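You operate a simulated robot arm through the tools that you are given. There is no shell and no other tool. Be economical: measure what you need, move in short steps, check, and stop when the job is done.

Carry out the task below with a simulated two-armed robot. There is one attempt and no reset: what you move stays moved.

TASK
Put the case due first in the recall tray and relock the cabinet. Set down upright: what you pick out.

Only the result counts: the job must be done as asked and must still hold three seconds after the hand-in. Knocking over, shifting, dropping, spilling or breaking anything else fails it.

THE ROBOT
Two 7-joint arms with two-finger grippers on one trunk, on a base that drives. Base frame: it is fixed to the floor where the robot stands at the start and does not move with it; the origin is under the middle of the robot, x ahead of it, y to its left, z up. Lengths are in m, angles in degrees, forces in N, time in s.
The left shoulder is at the start at [0.051, 0.175, 1.177], the right one opposite. With the tool pointing down near the work surface each hand reaches from about 0.1 to 0.84 m from the robot's upright axis, wherever it stands, measured 20 degrees to its own side. Places, roughly: inside of the orange recall tray [1, -0.8, 0.8]; lock key [0.6, 0, 0.7]; plain glass door [0.4, 0.2, 0.7]; steel cabinet [0.7, 0.2, 0.7]. Payload 2.94 kg a hand.
Tool frame (each hand has its own): the origin (TCP) lies between the finger pads and is the grasp point; the fingertips stand 0.03 m ahead of it; z points along the fingers, y is the line along which they close. The gripper opens to 0.138 m. The gripper's body begins 0.109 m behind the TCP.
Orientation is told as [roll, pitch, yaw] about the base's x, y, z axes, in that order, counted from this pose: with the fingers straight down and closing along the base's y, the tool's x points along the base's -x, its y along +y and its z along -z.

THE INTERFACE
- The arms move only by the tool servo_tool. It takes "left_commands", "right_commands" or both (then of equal length, played together; a hand with none holds still); each is a list of rows, each a list of 7 numbers: the shift along the base's x, y, z in m, then the turn, a rotation vector about the base's x, y, z in degrees, then the finger opening in m, from 0 to 0.138. In form: [[tx, ty, tz, rx, ry, rz, grip], ...]. A call has 1 to 8 rows; each row shifts and turns the commanded pose from where the row before left it. A row lasts 0.2 s, in which the tool goes at most 0.05 m and 8.6 degrees; a call with a longer step from one row to the next is refused whole, and so is a gripper value outside its range. Where a pose cannot be reached the arm comes as near as it can. A force on the tool above 40 N (or 10 N above the force at the start of the call, whichever is more), or a blocked arm, ends the call early, and 0.2 s more pass. The fingers move at their own pace and stop on an object; they squeeze with about 40 N. The grip force told is the motor's: it shows also when the fingers shut on nothing. Time passes only in rows, and 0.2 s behind the last, so rows that do not move let the fingers close. The reply holds the time, the measured pose of the TCP, the force on the tool along the base axes, the opening and the grip force, in the units named above and with some noise, with the torque about the TCP (base axes, N m) and any sound that the robot's microphone picked up.
- Cameras (640 x 400 px; columns grow to the right, rows downward): "scene" is now at [0.0954, 0.0368, 1.6339]; the picture's right is [0.59, -0.81, 0.00], its down [-0.74, -0.54, -0.41] and it looks along [0.33, 0.24, -0.91] (base axes); focal length 274 px, centre (320, 200). "left" rides on the left gripper at [0.071, -0.019, -0.146] in its tool frame; the picture's right is [0.26, 0.97, 0.00], its down [-0.85, 0.23, -0.48] and it looks along [-0.46, 0.12, 0.88] (tool axes); focal length 280 px, centre (320, 200). "right" rides on the right gripper at [0.071, 0.019, -0.146] in its tool frame; the picture's right is [-0.26, 0.97, 0.00], its down [-0.85, -0.23, -0.48] and it looks along [-0.46, -0.12, 0.88] (tool axes); focal length 280 px, centre (320, 200). There is no depth. A picture from a camera that has moved, and an enlarged one, comes with that camera's place and axes in the base frame and with its lens.
- snapshot(camera): a new picture of that camera. It takes no simulated time.
- lift_body(by): slides the trunk up (or, below 0, down) by that many m; the arms and the scene camera ride with it, the base frame stays. It gives what a move gives, with no picture.
- steer(legs): drives the robot by 1 to 6 legs, each [ahead, turn to the left] in m and degrees, along the robot's own axes; the way and the turn of a leg run together, so that a leg with both is an arc; at most 1.5 m and 180 degrees a leg. The arms and the cameras ride along, it lands a little off, and it stops where it bumps. It gives what a move gives.
- pan_tilt(pan, tilt): turns the head with the scene camera to pan (to the left, within 120 degrees either way) and tilt (down, from -29 to 69), counted from straight ahead of the robot. It gives what a move gives.
- enlarge(camera, box): a new picture of the part [left, top, right, bottom] of that camera's present view, enlarged. It takes no simulated time.
- close_job(): hands the job in; it is judged then, once.

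Go step by step. Nothing tells you exact positions but the pictures and the camera data: compare them with the known pose of the tool, close in by small moves and look again before you grip or let go. The budget is 120 turns and 100 pictures, counting those below and the enlarged ones. Unless the task says otherwise, let go and move clear before handing in, and close with one line.

The tools are called after "Call:" by a JSON object that holds its "fn" and its "kwargs". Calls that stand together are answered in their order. servo_tool: Moves the arms, as the interface text tells. Its arguments: {"type":"object","properties":{"left_commands":{"type":"array"},"right_commands":{"type":"array"}},"required":[]} The other tools are called the same way: lift_body (by) slides the trunk up or down; steer (legs) drives the base; pan_tilt (pan, tilt) turns the head that bears the scene camera; snapshot (camera) takes a picture; enlarge (camera, box) takes an enlarged picture of a part of a camera's view; close_job () hands the job in.

At the start:

```text
time: 0.0
left_tcp_pos: [0.2631, 0.2356, 1.1848]
left_tool_rot: [0.0, 0.0, 0.0]
left_ft_force: [-0.8, 0.0, -0.6]
left_torque: [0.0, -0.02, 0.01]
left_width: 0.1378
left_grip_force: 0.1
right_tcp_pos: [0.4322, -0.0199, 1.0856]
right_tool_rot: [0.1, 0.0, 0.0]
right_ft_force: [0.1, 0.6, 0.2]
right_torque: [0.01, 0.0, -0.01]
right_width: 0.1379
right_grip_force: 0.1
trunk travel left (down, up): [-0.35, 0.384]
robot x, y, heading: [0.001, -0.0002, -0.2]
head pan, tilt: [36.2, 65.8]
```

scene: 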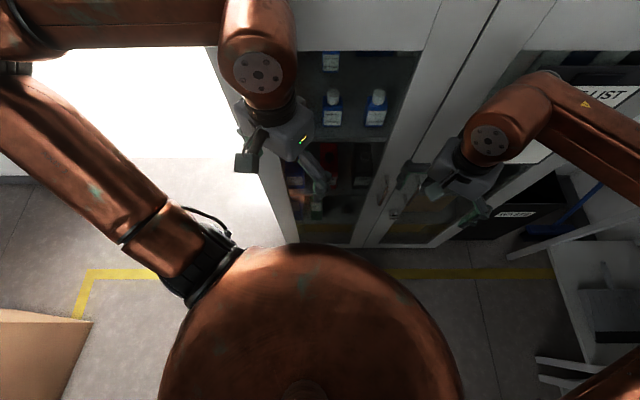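
right: 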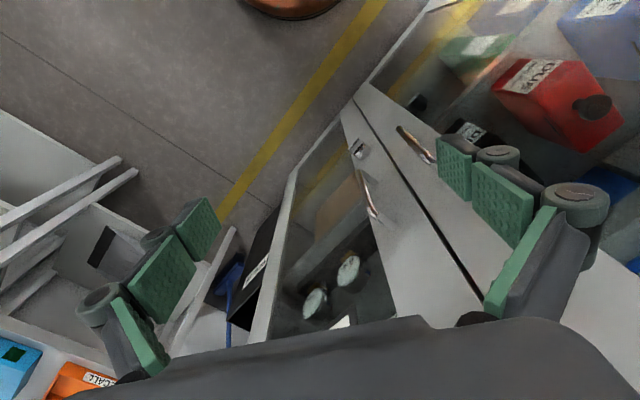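
left: 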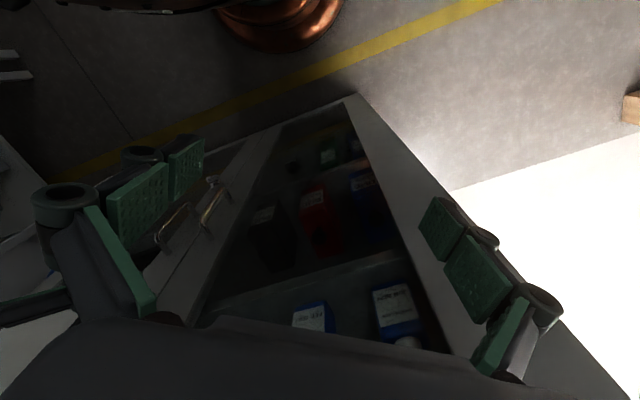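

I see a steel cabinet with two glass doors ahead-left, with bottles and red/blue cases inside and a key near the handles. I look around with the head first.

Call:
{"fn": "pan_tilt", "kwargs": {"pan": 15, "tilt": 45}}

Call:
{"fn": "snapshot", "kwargs": {"camera": "scene"}}

```text
time: 0.8
left_tcp_pos: [0.2644, 0.2355, 1.184]
left_tool_rot: [0.0, 0.0, 0.0]
left_ft_force: [-0.9, -0.3, -0.6]
left_torque: [-0.01, 0.05, -0.01]
left_width: 0.138
left_grip_force: 0.1
right_tcp_pos: [0.4322, -0.019, 1.0846]
right_tool_rot: [0.0, 0.0, -0.1]
right_ft_force: [0.3, 0.2, 0.8]
right_torque: [0.01, -0.02, 0.02]
right_width: 0.1381
right_grip_force: 0.0
trunk travel left (down, up): [-0.35, 0.384]
robot x, y, heading: [0.0003, 0.0007, 0.0]
head pan, tilt: [15.0, 45.0]
```

```text
96 pictures are left
camera scene: at [0.1257, 0.0226, 1.6597], right [0.26, -0.97, 0.0], down [-0.68, -0.18, -0.71], along [0.68, 0.18, -0.71], focal length 274 px, centre (320, 200)
```

scene: 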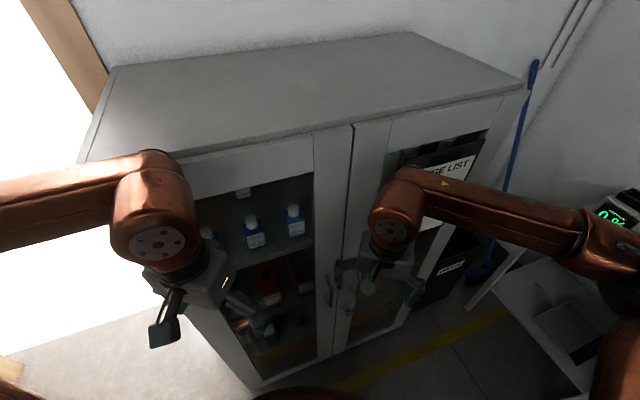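

The cabinet front stands ahead, arms partly hiding it. I look to the right for the tray and any lists.

Call:
{"fn": "pan_tilt", "kwargs": {"pan": -40, "tilt": 35}}

Call:
{"fn": "snapshot", "kwargs": {"camera": "scene"}}

Call:
{"fn": "enlarge", "kwargs": {"camera": "right", "box": [200, 100, 480, 340]}}

Call:
{"fn": "enlarge", "kwargs": {"camera": "left", "box": [140, 90, 440, 350]}}

```text
time: 2.1
left_tcp_pos: [0.2625, 0.2358, 1.1846]
left_tool_rot: [0.0, 0.0, 0.0]
left_ft_force: [-0.1, 0.8, 0.1]
left_torque: [0.0, -0.02, 0.0]
left_width: 0.138
left_grip_force: 0.0
right_tcp_pos: [0.4327, -0.0192, 1.0845]
right_tool_rot: [0.0, 0.0, -0.1]
right_ft_force: [-0.2, 0.7, 0.5]
right_torque: [-0.01, 0.0, 0.0]
right_width: 0.1381
right_grip_force: 0.0
trunk travel left (down, up): [-0.35, 0.384]
robot x, y, heading: [0.0006, 0.0012, -0.0]
head pan, tilt: [-40.0, 35.0]
```

```text
95 pictures are left
camera scene: at [0.1148, -0.055, 1.6746], right [-0.64, -0.77, 0.0], down [-0.44, 0.37, -0.82], along [0.63, -0.53, -0.57], focal length 274 px, centre (320, 200)
```

scene: 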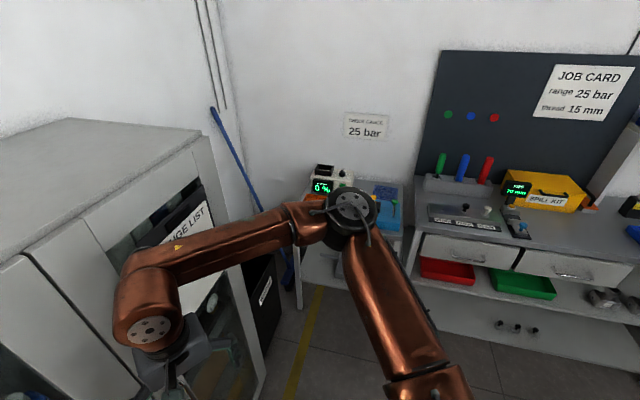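

```text
1.67 times, centred on (340, 220) of right
camera zoom: at [0.3598, -0.0011, 1.2304], right [0.26, 0.97, 0.0], down [0.85, -0.23, 0.48], along [0.46, -0.12, -0.88], focal length 467 px, centre (287, 167)
```

zoom: 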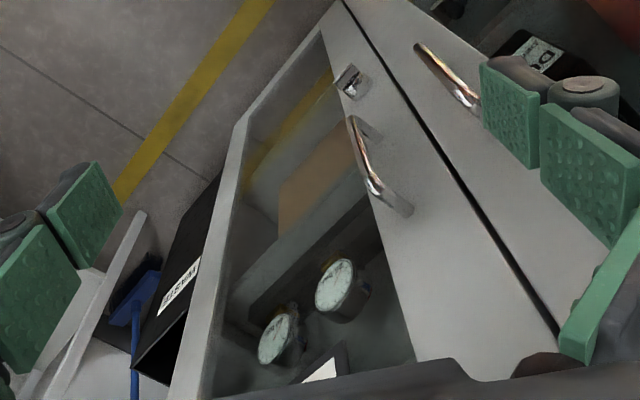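

```text
1.54 times, centred on (290, 220) of left
camera zoom: at [0.1939, 0.2172, 1.3309], right [-0.26, 0.97, 0.0], down [0.85, 0.23, 0.48], along [0.46, 0.12, -0.88], focal length 431 px, centre (366, 169)
```

zoom: 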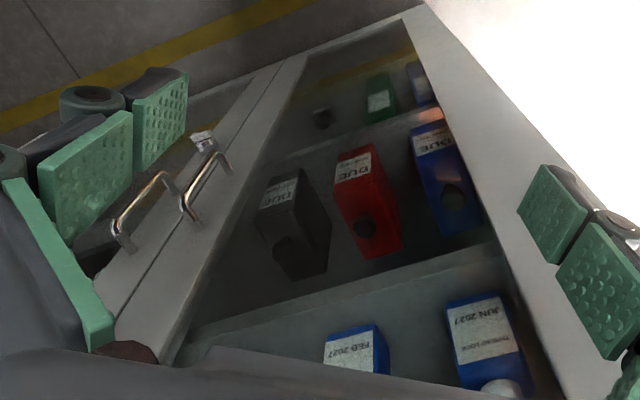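

Cases labelled DUE stand on the middle shelf behind the left glass door. I back away a bit and lower the trunk to read the labels and see the lock.

Call:
{"fn": "steer", "kwargs": {"legs": [[-0.35, 0]]}}

Call:
{"fn": "pan_tilt", "kwargs": {"pan": 15, "tilt": 40}}

Call:
{"fn": "servo_tool", "kwargs": {"left_commands": [[0, 0.05, 0, 0, 0, 0, 0.1], [0, 0.05, 0, 0, 0, 0, 0.1], [0, 0.05, 0, 0, 0, 0, 0.1], [0, 0.05, 0, 0, 0, 0, 0.1]], "right_commands": [[0, -0.05, 0, 0, 0, 0, 0.1], [0, -0.05, 0, 0, 0, 0, 0.1], [0, -0.05, 0, 0, 0, 0, 0.1], [0, -0.05, 0, 0, 0, 0, 0.1]]}}

Call:
{"fn": "snapshot", "kwargs": {"camera": "scene"}}

```text
time: 4.3
left_tcp_pos: [-0.0828, 0.2349, 1.1865]
left_tool_rot: [0.0, 0.0, 0.1]
left_ft_force: [-0.8, 0.1, 0.2]
left_torque: [0.0, -0.02, 0.0]
left_width: 0.1383
left_grip_force: 0.2
right_tcp_pos: [0.0858, -0.0192, 1.0855]
right_tool_rot: [-0.1, 0.0, 0.1]
right_ft_force: [-0.3, -0.4, 1.0]
right_torque: [0.03, 0.0, -0.03]
right_width: 0.1382
right_grip_force: 0.1
trunk travel left (down, up): [-0.35, 0.384]
robot x, y, heading: [-0.3429, 0.0009, -0.1]
head pan, tilt: [-40.0, 35.0]
```

```text
time: 5.6
left_tcp_pos: [-0.0807, 0.2345, 1.185]
left_tool_rot: [0.0, 0.0, 0.1]
left_ft_force: [0.3, 0.1, -0.4]
left_torque: [-0.04, 0.03, -0.03]
left_width: 0.1376
left_grip_force: 0.1
right_tcp_pos: [0.0877, -0.0198, 1.0857]
right_tool_rot: [-0.1, 0.1, 0.1]
right_ft_force: [0.0, 0.5, 0.2]
right_torque: [-0.03, -0.01, -0.06]
right_width: 0.138
right_grip_force: 0.1
trunk travel left (down, up): [-0.35, 0.384]
robot x, y, heading: [-0.3461, -0.0034, -0.0]
head pan, tilt: [15.0, 40.0]
```

```text
time: 6.8
left_tcp_pos: [-0.0715, 0.4092, 1.2662]
left_tool_rot: [0.4, -22.1, -7.3]
left_ft_force: [0.6, -0.3, -0.9]
left_torque: [0.02, -0.01, 0.01]
left_width: 0.1001
left_grip_force: 0.0
right_tcp_pos: [0.0867, -0.22, 1.0845]
right_tool_rot: [0.0, 0.1, 0.2]
right_ft_force: [0.5, -0.1, -0.1]
right_torque: [0.04, 0.0, -0.01]
right_width: 0.1003
right_grip_force: 0.1
trunk travel left (down, up): [-0.35, 0.384]
robot x, y, heading: [-0.3475, 0.0001, 0.1]
head pan, tilt: [15.0, 40.0]
stopped in row 4 (left hand): the arm was blocked; the commanded pose is now the measured one
```

```text
92 pictures are left
camera scene: at [-0.2157, 0.0227, 1.6671], right [0.26, -0.97, 0.0], down [-0.62, -0.17, -0.77], along [0.74, 0.2, -0.64], focal length 274 px, centre (320, 200)
```

scene: 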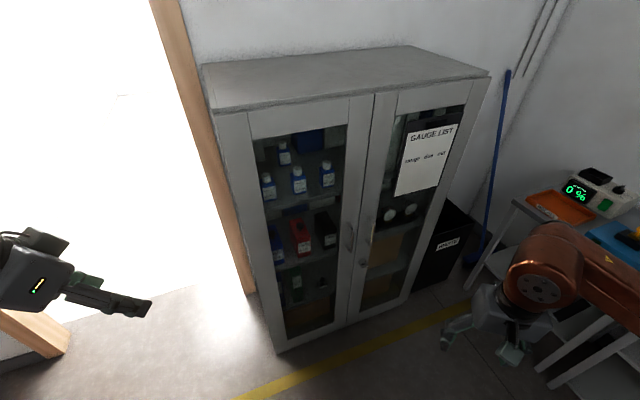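

Good view now. I enlarge the shelves, the lock and list.

Call:
{"fn": "enlarge", "kwargs": {"camera": "scene", "box": [245, 190, 345, 260]}}

Call:
{"fn": "enlarge", "kwargs": {"camera": "scene", "box": [340, 110, 470, 290]}}

Call:
{"fn": "enlarge", "kwargs": {"camera": "scene", "box": [480, 160, 640, 260]}}

```text
5.71 times, centred on (295, 225) of scene
camera zoom: at [-0.2157, 0.0227, 1.6671], right [0.26, -0.97, 0.0], down [-0.62, -0.17, -0.77], along [0.74, 0.2, -0.64], focal length 1565 px, centre (463, 57)
```

zoom: 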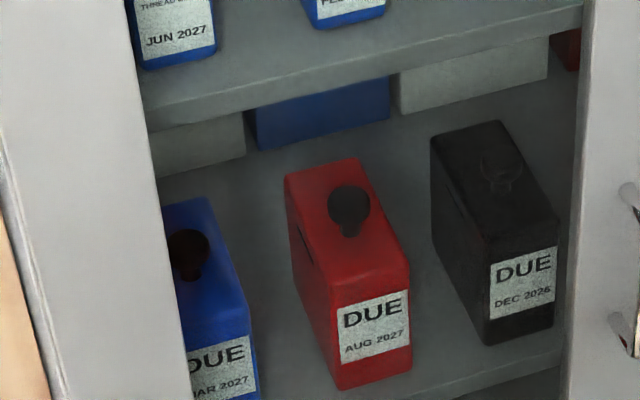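

```text
2.22 times, centred on (405, 200) of scene
camera zoom: at [-0.2157, 0.0227, 1.6671], right [0.26, -0.97, 0.0], down [-0.62, -0.17, -0.77], along [0.74, 0.2, -0.64], focal length 608 px, centre (131, 200)
```

zoom: 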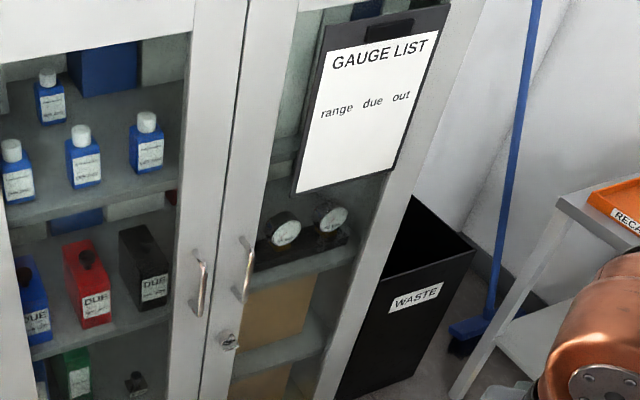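

```text
4.00 times, centred on (560, 210) of scene
camera zoom: at [-0.2157, 0.0227, 1.6671], right [0.26, -0.97, 0.0], down [-0.62, -0.17, -0.77], along [0.74, 0.2, -0.64], focal length 1095 px, centre (-640, 160)
```

zoom: 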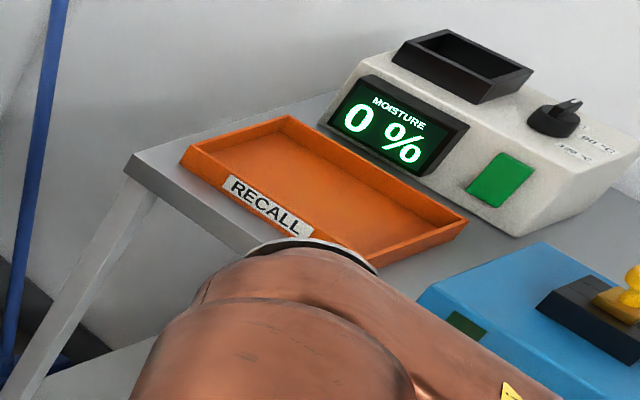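

Black reads DEC 202?, red AUG 2027, blue ?AR 2027; a green one and others sit on the lower shelf. I lower the trunk to read them all.

Call:
{"fn": "lift_body", "kwargs": {"by": -0.3}}

Call:
{"fn": "pan_tilt", "kwargs": {"pan": 20, "tilt": 35}}

Call:
{"fn": "snapshot", "kwargs": {"camera": "scene"}}

```text
time: 9.8
left_tcp_pos: [-0.0726, 0.4092, 0.9658]
left_tool_rot: [0.3, -22.0, -7.3]
left_ft_force: [-0.1, 0.0, 0.5]
left_torque: [0.01, 0.01, -0.02]
left_width: 0.1
left_grip_force: 0.0
right_tcp_pos: [0.0883, -0.2196, 0.7858]
right_tool_rot: [0.0, -0.1, 0.1]
right_ft_force: [0.0, -0.1, -0.5]
right_torque: [0.0, -0.03, 0.0]
right_width: 0.1001
right_grip_force: 0.1
trunk travel left (down, up): [-0.05, 0.684]
robot x, y, heading: [-0.3456, -0.0036, 0.2]
head pan, tilt: [15.0, 40.0]
```

```text
time: 10.4
left_tcp_pos: [-0.071, 0.4083, 0.9653]
left_tool_rot: [0.4, -22.2, -7.2]
left_ft_force: [0.7, 1.3, 0.8]
left_torque: [0.03, -0.02, -0.01]
left_width: 0.1
left_grip_force: 0.1
right_tcp_pos: [0.0863, -0.2197, 0.7847]
right_tool_rot: [0.0, 0.0, 0.3]
right_ft_force: [-0.7, -0.5, -0.1]
right_torque: [-0.01, 0.01, -0.01]
right_width: 0.0999
right_grip_force: 0.1
trunk travel left (down, up): [-0.05, 0.684]
robot x, y, heading: [-0.3434, 0.0021, 0.1]
head pan, tilt: [20.0, 35.0]
```

```text
88 pictures are left
camera scene: at [0.0369, 0.032, 1.3461], right [0.34, -0.94, 0.0], down [-0.54, -0.2, -0.82], along [0.77, 0.28, -0.57], focal length 274 px, centre (320, 200)
```

scene: 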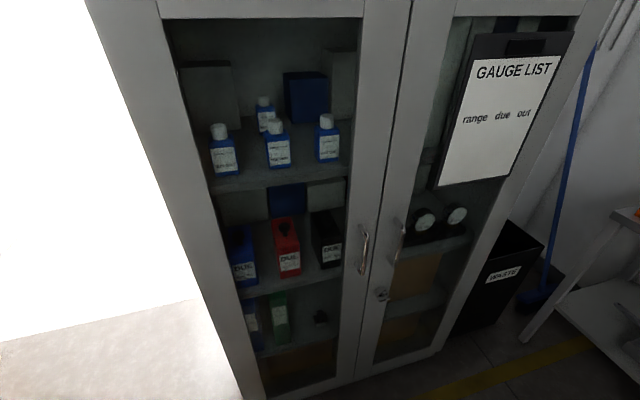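

Call:
{"fn": "enlarge", "kwargs": {"camera": "scene", "box": [220, 200, 350, 290]}}

Call:
{"fn": "enlarge", "kwargs": {"camera": "scene", "box": [230, 285, 340, 355]}}

Call:
{"fn": "enlarge", "kwargs": {"camera": "scene", "box": [340, 210, 440, 310]}}

```text
4.44 times, centred on (285, 245) of scene
camera zoom: at [0.0369, 0.032, 1.3461], right [0.34, -0.94, 0.0], down [-0.54, -0.2, -0.82], along [0.77, 0.28, -0.57], focal length 1217 px, centre (476, 0)
```

zoom: 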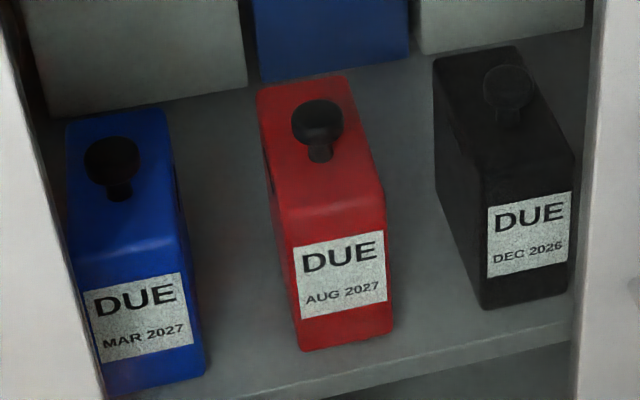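

```text
5.71 times, centred on (285, 320) of scene
camera zoom: at [0.0369, 0.032, 1.3461], right [0.34, -0.94, 0.0], down [-0.54, -0.2, -0.82], along [0.77, 0.28, -0.57], focal length 1565 px, centre (520, -486)
```

zoom: 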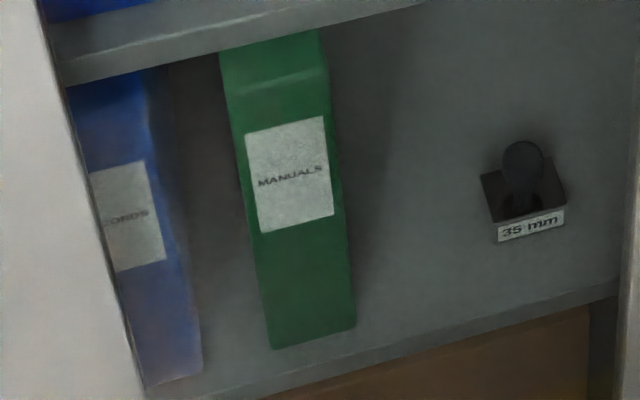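

```text
4.00 times, centred on (390, 260) of scene
camera zoom: at [0.0369, 0.032, 1.3461], right [0.34, -0.94, 0.0], down [-0.54, -0.2, -0.82], along [0.77, 0.28, -0.57], focal length 1095 px, centre (40, -40)
```

zoom: 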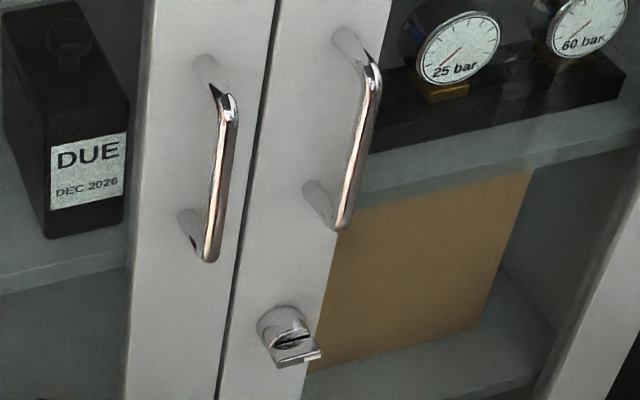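

The black case (DEC 2026) is due first. By triangulation the cabinet's front runs from about (0.34,0.42) to (0.88,-0.27), the key is near (0.55,0.03,0.69) and the left door's handle near (0.50,0.09,0.87). I check the space to the right before driving to face it.

Call:
{"fn": "pan_tilt", "kwargs": {"pan": -45, "tilt": 35}}

Call:
{"fn": "snapshot", "kwargs": {"camera": "scene"}}

```text
time: 11.8
left_tcp_pos: [-0.0718, 0.4095, 0.9647]
left_tool_rot: [0.5, -22.1, -7.3]
left_ft_force: [0.0, 0.2, 0.5]
left_torque: [-0.01, -0.02, -0.03]
left_width: 0.0998
left_grip_force: 0.0
right_tcp_pos: [0.0883, -0.2197, 0.7856]
right_tool_rot: [0.1, 0.0, 0.2]
right_ft_force: [-0.8, 0.1, -0.3]
right_torque: [-0.01, -0.01, 0.02]
right_width: 0.1003
right_grip_force: 0.1
trunk travel left (down, up): [-0.05, 0.684]
robot x, y, heading: [-0.3457, -0.0014, 0.1]
head pan, tilt: [-45.0, 35.0]
```

```text
84 pictures are left
camera scene: at [0.0168, -0.0603, 1.3461], right [-0.7, -0.71, 0.0], down [-0.41, 0.4, -0.82], along [0.58, -0.58, -0.57], focal length 274 px, centre (320, 200)
```

scene: 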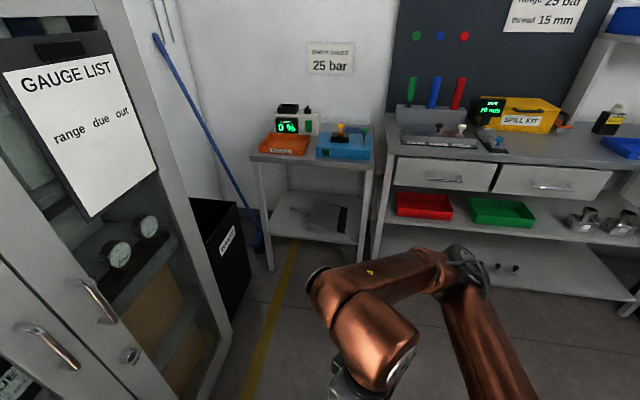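

The space to the right is free; the tray cart's front edge runs from about (1.10,-0.68) to (0.63,-1.02). I drive to face the cabinet squarely from about 0.7 m.

Call:
{"fn": "steer", "kwargs": {"legs": [[0, -42], [0.55, 0], [0, 80]]}}

Call:
{"fn": "pan_tilt", "kwargs": {"pan": 0, "tilt": 40}}

Call:
{"fn": "snapshot", "kwargs": {"camera": "scene"}}

```text
time: 16.8
left_tcp_pos: [0.5335, -0.22, 0.9659]
left_tool_rot: [0.5, -22.0, -47.9]
left_ft_force: [-0.3, 0.2, 0.6]
left_torque: [0.0, 0.02, 0.02]
left_width: 0.1001
left_grip_force: 0.0
right_tcp_pos: [0.2407, -0.8003, 0.786]
right_tool_rot: [0.0, -0.1, -40.7]
right_ft_force: [-0.1, -0.2, 0.8]
right_torque: [0.02, 0.0, -0.01]
right_width: 0.0998
right_grip_force: 0.0
trunk travel left (down, up): [-0.05, 0.684]
robot x, y, heading: [0.0622, -0.3497, -40.6]
head pan, tilt: [-45.0, 35.0]
stopped in leg 2: the robot was blocked; the commanded pose is now the measured one
```

```text
time: 17.9
left_tcp_pos: [0.5333, -0.2191, 0.965]
left_tool_rot: [0.3, -22.1, -48.0]
left_ft_force: [-0.4, 0.7, 0.0]
left_torque: [-0.04, -0.01, 0.01]
left_width: 0.0998
left_grip_force: 0.1
right_tcp_pos: [0.2399, -0.7998, 0.7855]
right_tool_rot: [0.0, 0.0, -40.7]
right_ft_force: [0.4, -1.0, 0.6]
right_torque: [0.0, 0.0, 0.0]
right_width: 0.1003
right_grip_force: 0.0
trunk travel left (down, up): [-0.05, 0.684]
robot x, y, heading: [0.0597, -0.3529, -40.8]
head pan, tilt: [0.0, 40.0]
```

```text
83 pictures are left
camera scene: at [0.3486, -0.6009, 1.3389], right [-0.65, -0.76, 0.0], down [-0.49, 0.42, -0.77], along [0.58, -0.5, -0.64], focal length 274 px, centre (320, 200)
```

scene: 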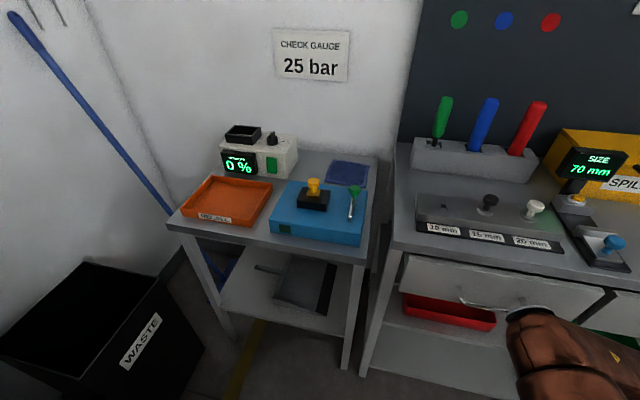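

The right elbow apparently met the bench's front at the end of the drive. I back off a little, then turn to the cabinet.

Call:
{"fn": "steer", "kwargs": {"legs": [[-0.12, 0], [0, 79]]}}

Call:
{"fn": "pan_tilt", "kwargs": {"pan": 0, "tilt": 45}}

Call:
{"fn": "snapshot", "kwargs": {"camera": "scene"}}

```text
time: 22.5
left_tcp_pos: [-0.0583, 0.2174, 0.9647]
left_tool_rot: [0.2, -22.1, 29.7]
left_ft_force: [0.7, -0.5, -0.4]
left_torque: [-0.04, -0.02, 0.01]
left_width: 0.1003
left_grip_force: 0.0
right_tcp_pos: [0.4471, -0.191, 0.7849]
right_tool_rot: [0.0, 0.1, 36.9]
right_ft_force: [-0.4, 0.0, -0.5]
right_torque: [-0.03, -0.02, 0.02]
right_width: 0.1001
right_grip_force: 0.0
trunk travel left (down, up): [-0.05, 0.684]
robot x, y, heading: [-0.0304, -0.2757, 36.7]
head pan, tilt: [0.0, 40.0]
```

```text
time: 23.2
left_tcp_pos: [-0.0576, 0.218, 0.9642]
left_tool_rot: [0.2, -22.1, 29.7]
left_ft_force: [-0.4, -0.7, -0.2]
left_torque: [0.02, -0.01, 0.02]
left_width: 0.1
left_grip_force: 0.0
right_tcp_pos: [0.4487, -0.1918, 0.7849]
right_tool_rot: [-0.1, 0.0, 37.0]
right_ft_force: [-0.1, 0.0, -0.2]
right_torque: [0.0, 0.03, 0.01]
right_width: 0.1
right_grip_force: 0.1
trunk travel left (down, up): [-0.05, 0.684]
robot x, y, heading: [-0.0291, -0.2735, 36.8]
head pan, tilt: [0.0, 45.0]
```

```text
82 pictures are left
camera scene: at [0.2742, -0.0442, 1.3313], right [0.6, -0.8, 0.0], down [-0.57, -0.42, -0.71], along [0.57, 0.42, -0.71], focal length 274 px, centre (320, 200)
```

scene: 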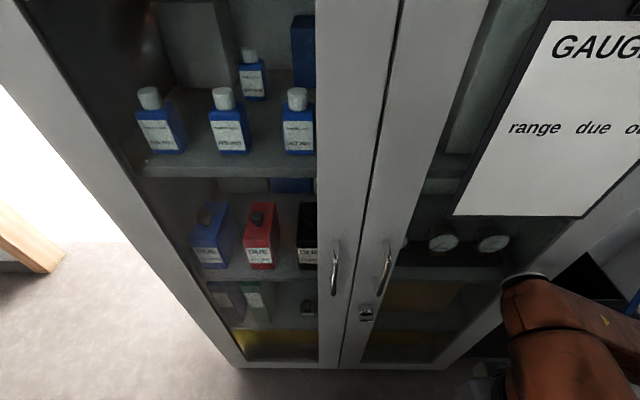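

Call:
{"fn": "enlarge", "kwargs": {"camera": "scene", "box": [320, 230, 410, 330]}}

Call:
{"fn": "lift_body", "kwargs": {"by": 0.2}}

Call:
{"fn": "servo_tool", "kwargs": {"right_commands": [[-0.03, -0.02, 0, 4.9, -6.3, 0, 0.1], [-0.03, -0.02, 0, 4.9, -6.3, 0, 0.1], [0, 0, 0, 4.9, -6.3, 0, 0.1], [0, 0, 0, 4.9, -6.3, 0, 0.1], [0, 0, 0, 4.9, -6.3, 0, 0.1], [0, 0, 0, 4.9, -6.3, 0, 0.1], [0, 0, 0, 4.9, -6.3, 0, 0.1], [0, 0, 0, 4.9, -6.3, 0, 0.1]]}}

Call:
{"fn": "snapshot", "kwargs": {"camera": "scene"}}

Call:
{"fn": "snapshot", "kwargs": {"camera": "right"}}

```text
4.00 times, centred on (365, 280) of scene
camera zoom: at [0.2742, -0.0442, 1.3313], right [0.6, -0.8, 0.0], down [-0.57, -0.42, -0.71], along [0.57, 0.42, -0.71], focal length 1095 px, centre (140, -120)
```

zoom: 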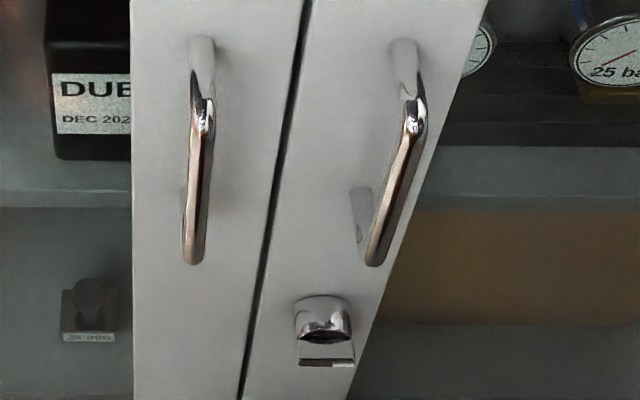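

```text
time: 25.4
left_tcp_pos: [-0.0564, 0.2181, 1.1647]
left_tool_rot: [0.2, -22.0, 29.8]
left_ft_force: [-0.8, -0.5, -0.3]
left_torque: [-0.03, -0.01, -0.02]
left_width: 0.1001
left_grip_force: 0.1
right_tcp_pos: [0.4478, -0.1914, 0.9849]
right_tool_rot: [0.0, 0.0, 37.0]
right_ft_force: [0.2, -0.9, -0.1]
right_torque: [0.03, 0.02, -0.02]
right_width: 0.1002
right_grip_force: 0.1
trunk travel left (down, up): [-0.25, 0.484]
robot x, y, heading: [-0.0314, -0.2759, 37.0]
head pan, tilt: [0.0, 45.0]
```

```text
time: 27.1
left_tcp_pos: [-0.0576, 0.2171, 1.1647]
left_tool_rot: [0.2, -22.1, 29.8]
left_ft_force: [-0.3, -0.7, 0.2]
left_torque: [-0.02, 0.02, -0.01]
left_width: 0.1001
left_grip_force: 0.0
right_tcp_pos: [0.3766, -0.2134, 0.9859]
right_tool_rot: [0.3, -19.9, 36.9]
right_ft_force: [-0.5, 0.3, 0.8]
right_torque: [0.03, 0.01, 0.0]
right_width: 0.1002
right_grip_force: 0.1
right hand out of reach, approached as far as the arm can: row 3, 4, 5, 6, 7, 8
trunk travel left (down, up): [-0.25, 0.484]
robot x, y, heading: [-0.0285, -0.2753, 36.8]
head pan, tilt: [0.0, 45.0]
```

```text
80 pictures are left
camera scene: at [0.1232, -0.1577, 1.5572], right [0.6, -0.8, 0.0], down [-0.57, -0.42, -0.71], along [0.57, 0.42, -0.71], focal length 274 px, centre (320, 200)
```

scene: 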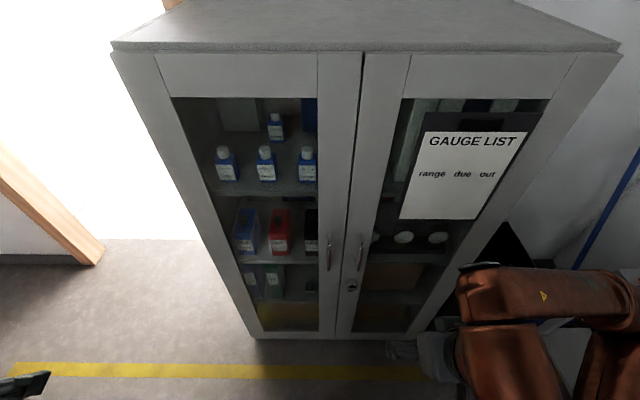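

```text
79 pictures are left
camera right: at [0.2709, -0.2694, 1.099], right [-0.38, 0.92, 0.09], down [0.65, 0.2, 0.74], along [0.66, 0.34, -0.67], focal length 280 px, centre (320, 200)
```

right: 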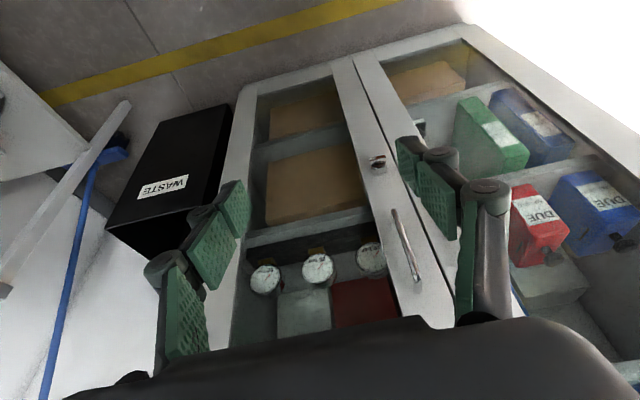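

The wrist cannot level out so near to the body. I back off 0.1 m and level the hand while bringing it forward and down towards key height.

Call:
{"fn": "steer", "kwargs": {"legs": [[-0.1, 1]]}}

Call:
{"fn": "servo_tool", "kwargs": {"right_commands": [[0.02, 0.03, -0.035, 0, 0, 0, 0.1], [0.02, 0.03, -0.035, 0, 0, 0, 0.1], [0.02, 0.03, -0.035, 4.9, -6.3, 0, 0.1], [0.03, 0.02, -0.035, 4.9, -6.3, 0, 0.1], [0.03, 0.02, -0.035, 4.9, -6.3, 0, 0.1], [0.03, 0.02, -0.035, 4.9, -6.3, 0, 0.1], [0, 0, -0.03, 4.9, -6.3, 0, 0.06], [0, 0, -0.03, 4.9, -6.3, 0, 0.06]]}}

Call:
{"fn": "servo_tool", "kwargs": {"right_commands": [[0, 0, -0.02, 4.9, -6.3, 0, 0.06], [0, 0, 0, 4.9, -6.3, 0, 0.06], [0, 0, 0, 4.9, -6.3, 0, 0.06]]}}

Call:
{"fn": "snapshot", "kwargs": {"camera": "right"}}

Call:
{"fn": "snapshot", "kwargs": {"camera": "scene"}}

```text
time: 28.3
left_tcp_pos: [-0.1482, 0.1552, 1.1654]
left_tool_rot: [0.4, -22.2, 30.7]
left_ft_force: [0.0, -0.1, 0.3]
left_torque: [0.04, -0.02, -0.04]
left_width: 0.0999
left_grip_force: 0.0
right_tcp_pos: [0.2936, -0.268, 0.9863]
right_tool_rot: [0.1, -20.0, 37.9]
right_ft_force: [-1.3, -0.8, -0.4]
right_torque: [0.04, -0.04, 0.0]
right_width: 0.0999
right_grip_force: 0.0
trunk travel left (down, up): [-0.25, 0.484]
robot x, y, heading: [-0.1103, -0.3356, 37.5]
head pan, tilt: [0.0, 45.0]
```

```text
refused: row 1 steps farther than a row can; nothing moved
```

```text
time: 29.1
left_tcp_pos: [-0.1458, 0.1562, 1.1644]
left_tool_rot: [0.3, -22.0, 30.7]
left_ft_force: [-0.6, -0.4, 0.1]
left_torque: [-0.03, -0.02, -0.01]
left_width: 0.1
left_grip_force: 0.1
right_tcp_pos: [0.2836, -0.2057, 1.0079]
right_tool_rot: [0.3, -31.9, 37.8]
right_ft_force: [-0.1, 0.9, 0.3]
right_torque: [-0.04, 0.0, -0.05]
right_width: 0.0601
right_grip_force: 0.1
right hand out of reach, approached as far as the arm can: row 1, 2, 3
trunk travel left (down, up): [-0.25, 0.484]
robot x, y, heading: [-0.1077, -0.334, 37.9]
head pan, tilt: [0.0, 45.0]
```

```text
78 pictures are left
camera right: at [0.1624, -0.2757, 1.0929], right [-0.42, 0.9, 0.14], down [0.51, 0.1, 0.85], along [0.75, 0.43, -0.5], focal length 280 px, centre (320, 200)
```

right: 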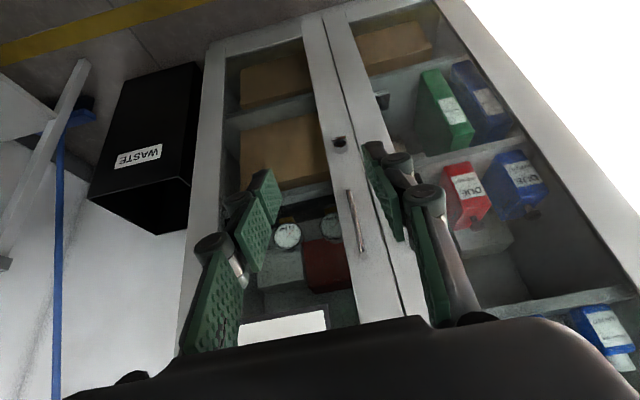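

```text
77 pictures are left
camera scene: at [0.0415, -0.2159, 1.557], right [0.61, -0.79, 0.0], down [-0.56, -0.43, -0.71], along [0.56, 0.43, -0.71], focal length 274 px, centre (320, 200)
```

scene: 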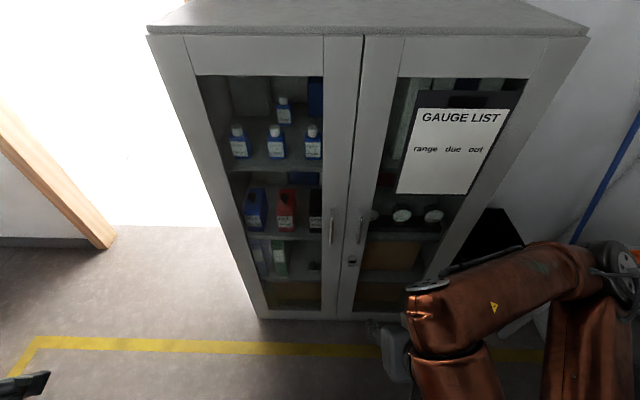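

Call:
{"fn": "servo_tool", "kwargs": {"right_commands": [[0.03, 0.023, -0.03, 0, 0, 0, 0.06], [0.03, 0.023, -0.03, 0, 0, 0, 0.06], [0.03, 0.023, -0.03, 0, 0, 0, 0.06], [0.03, 0.023, -0.03, 0, 0, 0, 0.06], [0.0, 0.0, -0.04, 0, 0, 0, 0.06], [0.0, 0.0, -0.04, 0, 0, 0, 0.06], [0.0, 0.0, 0, 0, 0, 0, 0.06]]}}

```text
time: 30.7
left_tcp_pos: [-0.1459, 0.1558, 1.1652]
left_tool_rot: [0.2, -22.0, 30.7]
left_ft_force: [-0.1, -0.5, -0.6]
left_torque: [-0.03, 0.01, -0.01]
left_width: 0.0999
left_grip_force: 0.1
right_tcp_pos: [0.4015, -0.1137, 0.8059]
right_tool_rot: [0.3, -31.9, 37.9]
right_ft_force: [-0.6, 0.3, -0.4]
right_torque: [0.0, 0.0, 0.02]
right_width: 0.0602
right_grip_force: 0.1
trunk travel left (down, up): [-0.25, 0.484]
robot x, y, heading: [-0.1117, -0.3348, 37.9]
head pan, tilt: [0.0, 45.0]
```

Call:
{"fn": "servo_tool", "kwargs": {"right_commands": [[0, 0, -0.015, 4.9, -6.3, 0, 0.06], [0, 0, -0.015, 4.9, -6.3, 0, 0.06], [0, 0, -0.015, 4.9, -6.3, 0, 0.06], [0, 0, -0.015, 4.9, -6.3, 0, 0.06], [0, 0, -0.015, 4.9, -6.3, 0, 0.06], [0, 0, -0.015, 4.9, -6.3, 0, 0.06], [0.0, 0.0, -0.015, 4.9, -6.3, 0, 0.06]]}}

Call:
{"fn": "snapshot", "kwargs": {"camera": "right"}}

Call:
{"fn": "snapshot", "kwargs": {"camera": "scene"}}

```text
time: 32.3
left_tcp_pos: [-0.1459, 0.1581, 1.1642]
left_tool_rot: [0.3, -22.0, 30.7]
left_ft_force: [-0.5, 0.7, -0.2]
left_torque: [-0.04, -0.02, 0.01]
left_width: 0.0997
left_grip_force: 0.0
right_tcp_pos: [0.3934, -0.1061, 0.7179]
right_tool_rot: [2.1, -77.5, 36.9]
right_ft_force: [1.2, 0.6, -0.6]
right_torque: [-0.02, 0.01, -0.05]
right_width: 0.0602
right_grip_force: 0.1
right hand out of reach, approached as far as the arm can: row 3, 4, 5
trunk travel left (down, up): [-0.25, 0.484]
robot x, y, heading: [-0.1106, -0.3398, 38.0]
head pan, tilt: [0.0, 45.0]
```

```text
76 pictures are left
camera right: at [0.2564, -0.1912, 0.6801], right [-0.56, 0.79, 0.26], down [-0.07, -0.36, 0.93], along [0.83, 0.5, 0.26], focal length 280 px, centre (320, 200)
```

right: 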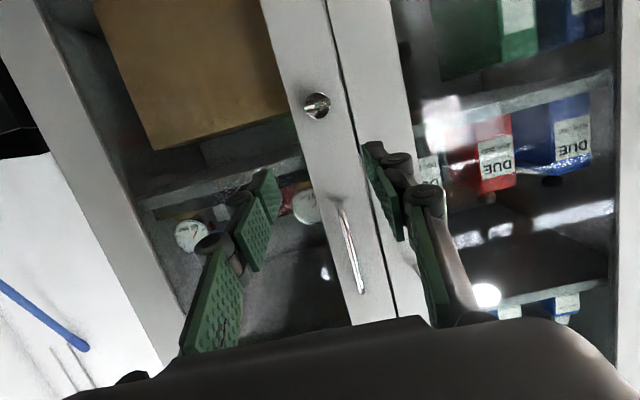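

```text
75 pictures are left
camera scene: at [0.0405, -0.2147, 1.557], right [0.61, -0.79, 0.0], down [-0.56, -0.43, -0.71], along [0.56, 0.43, -0.71], focal length 274 px, centre (320, 200)
```

scene: 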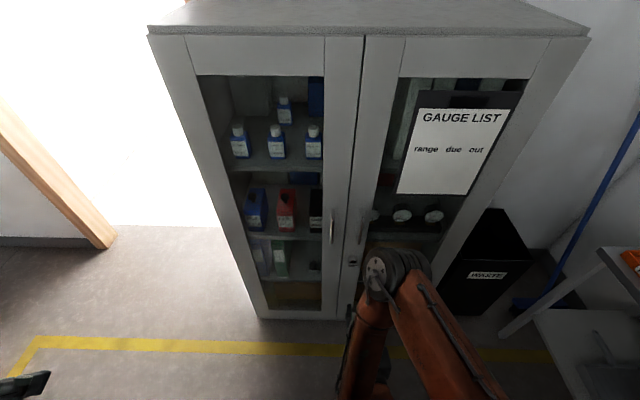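

The hand is nearly level, and the key shows clearly in the hand's picture. I enlarge it to see its setting.

Call:
{"fn": "enlarge", "kwargs": {"camera": "right", "box": [280, 80, 360, 130]}}

```text
8.00 times, centred on (320, 105) of right
camera zoom: at [0.2564, -0.1912, 0.6801], right [-0.56, 0.79, 0.26], down [-0.07, -0.36, 0.93], along [0.83, 0.5, 0.26], focal length 2243 px, centre (320, 960)
```

zoom: 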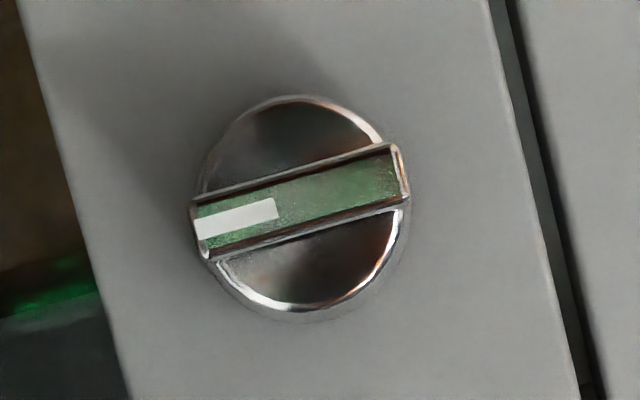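

The key's bow is a horizontal bar (≈35 mm long, 9 mm thick) centred near (0.552,0.021,0.662). I level the hand and roll it a quarter turn so that the fingers close vertically on the bar.

Call:
{"fn": "servo_tool", "kwargs": {"right_commands": [[0, 0, -0.02, 3.85, -4.9, 0, 0.06], [0, 0, -0.02, 3.85, -4.9, 0, 0.06], [0, 0, -0.014, 6.46, 5.05, 0, 0.06], [0, 0, 0, 6.46, 5.05, 0, 0.06], [0, 0, 0, 6.46, 5.05, 0, 0.06], [0, 0, 0, 6.46, 5.05, 0, 0.06], [0, 0, 0, 6.46, 5.05, 0, 0.06], [0, 0, 0, 6.46, 5.05, 0, 0.06]]}}

Call:
{"fn": "servo_tool", "kwargs": {"right_commands": [[0, 0, 0, 6.46, 5.05, 0, 0.06], [0, 0, 0, 6.46, 5.05, 0, 0.06], [0, 0, 0, 6.46, 5.05, 0, 0.06], [0, 0, 0, 6.46, 5.05, 0, 0.06], [0, 0, 0, 6.46, 5.05, 0, 0.06]]}}

Call:
{"fn": "snapshot", "kwargs": {"camera": "right"}}

```text
time: 34.1
left_tcp_pos: [-0.1469, 0.1563, 1.1644]
left_tool_rot: [0.4, -21.9, 30.8]
left_ft_force: [-0.3, -0.1, -0.2]
left_torque: [-0.01, 0.04, -0.05]
left_width: 0.1
left_grip_force: 0.0
right_tcp_pos: [0.4059, -0.0517, 0.6687]
right_tool_rot: [90.4, -40.3, -51.6]
right_ft_force: [0.1, -0.5, -0.7]
right_torque: [0.01, 0.01, 0.02]
right_width: 0.0603
right_grip_force: 0.0
right hand out of reach, approached as far as the arm can: row 1, 2, 3, 7
trunk travel left (down, up): [-0.25, 0.484]
robot x, y, heading: [-0.1083, -0.3364, 38.1]
head pan, tilt: [0.0, 45.0]
```

```text
time: 35.3
left_tcp_pos: [-0.1471, 0.1557, 1.1647]
left_tool_rot: [0.2, -22.1, 30.7]
left_ft_force: [0.0, -0.4, -0.1]
left_torque: [-0.02, 0.0, 0.02]
left_width: 0.1005
left_grip_force: 0.0
right_tcp_pos: [0.4068, -0.0505, 0.6674]
right_tool_rot: [90.8, 0.6, -51.8]
right_ft_force: [0.5, -0.1, 0.5]
right_torque: [-0.02, 0.0, -0.04]
right_width: 0.0602
right_grip_force: 0.1
trunk travel left (down, up): [-0.25, 0.484]
robot x, y, heading: [-0.1084, -0.3375, 37.9]
head pan, tilt: [0.0, 45.0]
```

```text
73 pictures are left
camera right: at [0.2479, -0.086, 0.685], right [0.16, -0.22, 0.96], down [0.15, -0.96, -0.24], along [0.98, 0.18, -0.12], focal length 280 px, centre (320, 200)
```

right: 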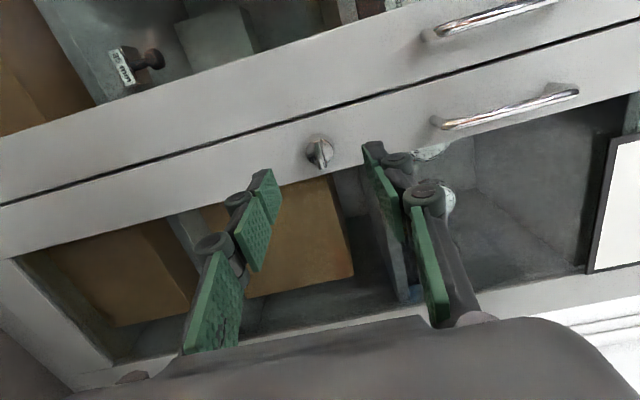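

The hand is now aligned with the lock's axis but about 3 cm too far left. I shift right and approach.

Call:
{"fn": "servo_tool", "kwargs": {"right_commands": [[0.019, -0.0245, -0.004, 0, 0, 0, 0.05], [0.024, 0.0185, 0, 0, 0, 0, 0.05], [0.024, 0.0185, 0, 0, 0, 0, 0.05], [0.016, 0.012, 0, 0, 0, 0, 0.05], [0, 0, 0, 0, 0, 0, 0.05]]}}

Call:
{"fn": "snapshot", "kwargs": {"camera": "right"}}

```text
time: 36.5
left_tcp_pos: [-0.1456, 0.1552, 1.1655]
left_tool_rot: [0.2, -22.1, 30.7]
left_ft_force: [-0.9, -0.8, -0.3]
left_torque: [-0.03, 0.05, 0.0]
left_width: 0.1
left_grip_force: 0.0
right_tcp_pos: [0.4647, 0.0022, 0.685]
right_tool_rot: [90.8, 0.3, -52.1]
right_ft_force: [0.6, -0.4, 0.2]
right_torque: [0.01, 0.0, -0.03]
right_width: 0.0499
right_grip_force: 0.0
right hand out of reach, approached as far as the arm can: row 1, 2, 3, 4
trunk travel left (down, up): [-0.25, 0.484]
robot x, y, heading: [-0.1111, -0.3346, 38.0]
head pan, tilt: [0.0, 45.0]
```

```text
72 pictures are left
camera right: at [0.3049, -0.0316, 0.7024], right [0.15, -0.22, 0.96], down [0.15, -0.96, -0.24], along [0.98, 0.18, -0.12], focal length 280 px, centre (320, 200)
```

right: 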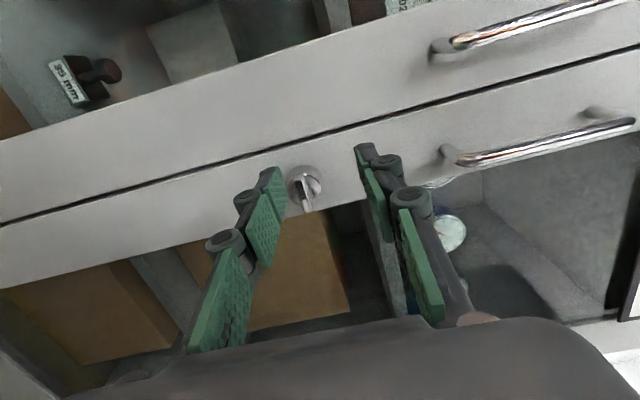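

The arm runs into a joint limit here. I lower the trunk by 0.12 while keeping the hand's height, to ease the wrist: first pull back and up.

Call:
{"fn": "servo_tool", "kwargs": {"right_commands": [[-0.03, -0.024, 0.03, 0, 0, 0, 0.05], [-0.024, -0.0185, 0.035, 0, 0, 0, 0.05], [0, 0, 0.045, 0, 0, 0, 0.05]]}}

Call:
{"fn": "lift_body", "kwargs": {"by": -0.13}}

Call:
{"fn": "servo_tool", "kwargs": {"right_commands": [[0.019, -0.0245, 0, 0, 0, 0, 0.05], [0.024, 0.0185, 0, 0, 0, 0, 0.05], [0, 0, 0, 0, 0, 0, 0.05]]}}

```text
time: 37.3
left_tcp_pos: [-0.146, 0.1553, 1.1659]
left_tool_rot: [0.4, -22.1, 30.7]
left_ft_force: [0.3, -0.4, 0.4]
left_torque: [0.05, 0.0, 0.05]
left_width: 0.1
left_grip_force: 0.1
right_tcp_pos: [0.4118, -0.0396, 0.7971]
right_tool_rot: [91.0, 0.3, -51.7]
right_ft_force: [0.8, 0.1, 0.3]
right_torque: [0.0, 0.01, 0.03]
right_width: 0.0498
right_grip_force: 0.1
trunk travel left (down, up): [-0.25, 0.484]
robot x, y, heading: [-0.1106, -0.34, 37.9]
head pan, tilt: [0.0, 45.0]
```

```text
time: 38.9
left_tcp_pos: [-0.147, 0.1563, 1.0351]
left_tool_rot: [0.3, -22.1, 30.8]
left_ft_force: [-0.3, 0.2, 0.1]
left_torque: [0.02, -0.02, -0.01]
left_width: 0.1002
left_grip_force: 0.1
right_tcp_pos: [0.4111, -0.0396, 0.6673]
right_tool_rot: [90.9, 0.4, -51.7]
right_ft_force: [-0.6, -0.2, 0.3]
right_torque: [-0.04, 0.0, -0.03]
right_width: 0.0501
right_grip_force: 0.0
trunk travel left (down, up): [-0.12, 0.614]
robot x, y, heading: [-0.111, -0.3348, 37.9]
head pan, tilt: [0.0, 45.0]
```

```text
time: 39.7
left_tcp_pos: [-0.1458, 0.156, 1.0344]
left_tool_rot: [0.3, -22.0, 30.8]
left_ft_force: [-0.3, 0.1, 0.5]
left_torque: [-0.02, 0.01, 0.01]
left_width: 0.1001
left_grip_force: 0.1
right_tcp_pos: [0.4486, -0.0258, 0.674]
right_tool_rot: [90.8, 0.4, -51.8]
right_ft_force: [-0.7, -0.8, 0.4]
right_torque: [-0.01, 0.02, 0.03]
right_width: 0.0502
right_grip_force: 0.1
right hand out of reach, approached as far as the arm can: row 1
trunk travel left (down, up): [-0.12, 0.614]
robot x, y, heading: [-0.1103, -0.3363, 37.9]
head pan, tilt: [0.0, 45.0]
```

The elbow seems folded too tightly; I back the robot off 0.13 m for more room.

Call:
{"fn": "steer", "kwargs": {"legs": [[-0.13, 0]]}}

Call:
{"fn": "servo_tool", "kwargs": {"right_commands": [[0.015, -0.02, -0.005, 0, 0, 0, 0.05], [0.03, 0.0235, -0.005, 0, 0, 0, 0.05], [0.03, 0.0235, 0, 0, 0, 0, 0.05], [0.03, 0.0235, 0, 0, 0, 0, 0.05], [0, 0, 0, 0, 0, 0, 0.05]]}}

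Call:
{"fn": "snapshot", "kwargs": {"camera": "right"}}

```text
time: 41.0
left_tcp_pos: [-0.2517, 0.0747, 1.0346]
left_tool_rot: [0.3, -21.9, 30.8]
left_ft_force: [-0.4, -1.0, 0.3]
left_torque: [0.03, 0.04, 0.01]
left_width: 0.1001
left_grip_force: 0.1
right_tcp_pos: [0.342, -0.1067, 0.6744]
right_tool_rot: [90.8, 0.4, -51.7]
right_ft_force: [0.4, 0.8, 0.0]
right_torque: [0.0, 0.0, 0.01]
right_width: 0.0501
right_grip_force: 0.1
trunk travel left (down, up): [-0.12, 0.614]
robot x, y, heading: [-0.214, -0.4196, 37.9]
head pan, tilt: [0.0, 45.0]
```

```text
time: 42.2
left_tcp_pos: [-0.2512, 0.0744, 1.0341]
left_tool_rot: [0.3, -22.0, 30.8]
left_ft_force: [0.7, 0.3, 0.0]
left_torque: [0.0, 0.02, -0.01]
left_width: 0.1002
left_grip_force: 0.1
right_tcp_pos: [0.4493, -0.049, 0.6663]
right_tool_rot: [90.8, 0.4, -51.8]
right_ft_force: [0.2, 0.3, 0.0]
right_torque: [-0.03, 0.01, -0.01]
right_width: 0.0501
right_grip_force: 0.0
right hand out of reach, approached as far as the arm can: row 1
trunk travel left (down, up): [-0.12, 0.614]
robot x, y, heading: [-0.2146, -0.4159, 38.1]
head pan, tilt: [0.0, 45.0]
```

```text
71 pictures are left
camera right: at [0.2892, -0.0833, 0.6843], right [0.16, -0.22, 0.96], down [0.15, -0.96, -0.24], along [0.98, 0.18, -0.12], focal length 280 px, centre (320, 200)
```

right: 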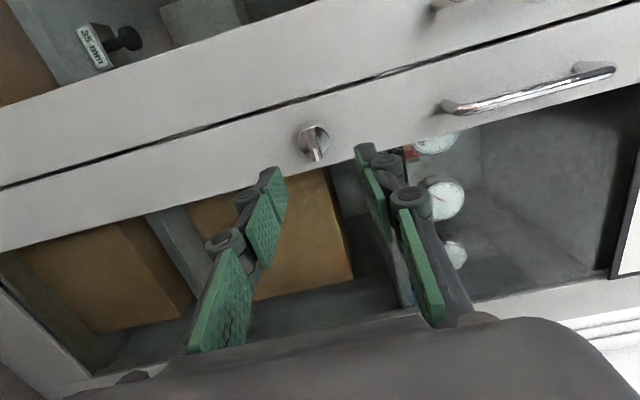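

Now nearly aligned: the key is 0.126 m ahead, 6 mm right, 7 mm below. I advance most of it and look.

Call:
{"fn": "servo_tool", "kwargs": {"right_commands": [[0.03, 0.015, -0.004, 0, 0, 0, 0.05], [0.027, 0.016, -0.004, 0, 0, 0, 0.05], [0.016, 0.0105, 0, 0, 0, 0, 0.05], [0, 0, 0, 0, 0, 0, 0.05]]}}

Call:
{"fn": "snapshot", "kwargs": {"camera": "right"}}

Call:
{"fn": "snapshot", "kwargs": {"camera": "scene"}}

```text
time: 43.2
left_tcp_pos: [-0.2525, 0.0743, 1.0348]
left_tool_rot: [0.3, -21.9, 30.9]
left_ft_force: [-0.2, 0.6, 0.0]
left_torque: [0.03, 0.02, 0.03]
left_width: 0.0999
left_grip_force: 0.1
right_tcp_pos: [0.4955, 0.0128, 0.6679]
right_tool_rot: [90.7, 0.5, -52.2]
right_ft_force: [-0.6, -0.2, 0.2]
right_torque: [0.0, 0.01, 0.01]
right_width: 0.0499
right_grip_force: 0.0
right hand out of reach, approached as far as the arm can: row 1, 2, 3
trunk travel left (down, up): [-0.12, 0.614]
robot x, y, heading: [-0.214, -0.4146, 37.8]
head pan, tilt: [0.0, 45.0]
```

```text
70 pictures are left
camera right: at [0.3358, -0.021, 0.686], right [0.16, -0.22, 0.96], down [0.14, -0.96, -0.24], along [0.98, 0.18, -0.12], focal length 280 px, centre (320, 200)
```

right: 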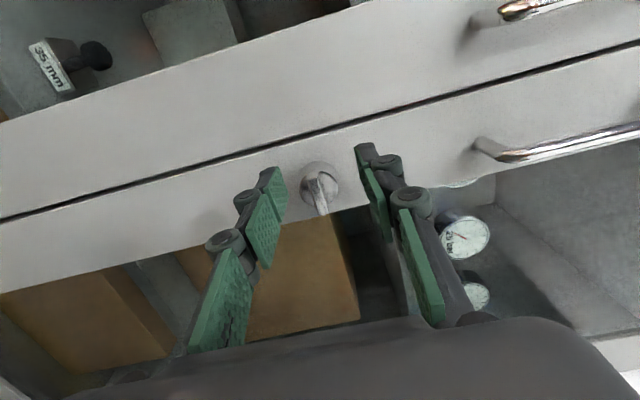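

```text
69 pictures are left
camera scene: at [0.0259, -0.2268, 1.4147], right [0.61, -0.79, 0.0], down [-0.56, -0.44, -0.71], along [0.56, 0.43, -0.71], focal length 274 px, centre (320, 200)
```

scene: 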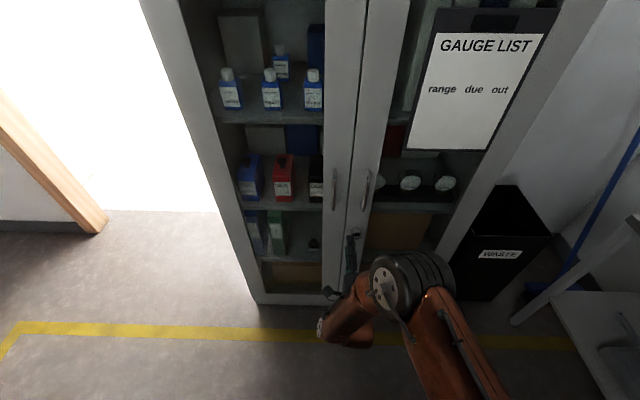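

The arm always gets stuck about 0.10 m right of the robot's centre line, so I shift the robot ~7 cm to the right by a small back-and-forth manoeuvre.

Call:
{"fn": "steer", "kwargs": {"legs": [[-0.1, 0], [0, 28], [-0.16, 0], [0, -28], [0.17, 0]]}}

Call:
{"fn": "snapshot", "kwargs": {"camera": "right"}}

```text
time: 49.2
left_tcp_pos: [-0.276, -0.0351, 1.0383]
left_tool_rot: [0.3, -22.7, 31.4]
left_ft_force: [-2.4, -1.0, 0.4]
left_torque: [0.06, -0.16, -0.04]
left_width: 0.1003
left_grip_force: 0.2
right_tcp_pos: [0.4742, -0.0877, 0.6788]
right_tool_rot: [91.3, 0.5, -51.7]
right_ft_force: [-0.6, 1.0, 1.5]
right_torque: [-0.07, 0.12, -0.08]
right_width: 0.0499
right_grip_force: 0.1
trunk travel left (down, up): [-0.12, 0.614]
robot x, y, heading: [-0.2296, -0.517, 38.2]
head pan, tilt: [0.0, 45.0]
```

```text
68 pictures are left
camera right: at [0.3157, -0.1225, 0.6943], right [0.15, -0.22, 0.96], down [0.16, -0.96, -0.25], along [0.98, 0.19, -0.11], focal length 280 px, centre (320, 200)
```

right: 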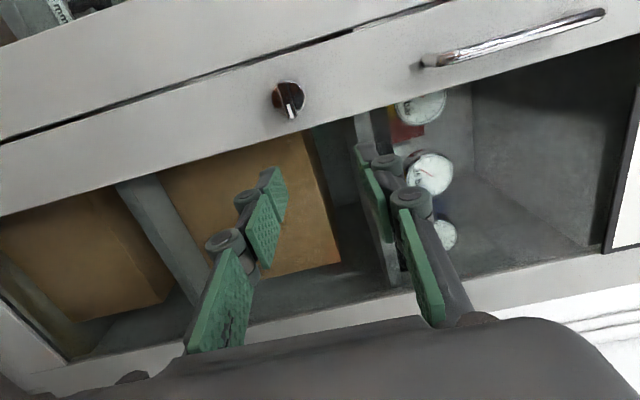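

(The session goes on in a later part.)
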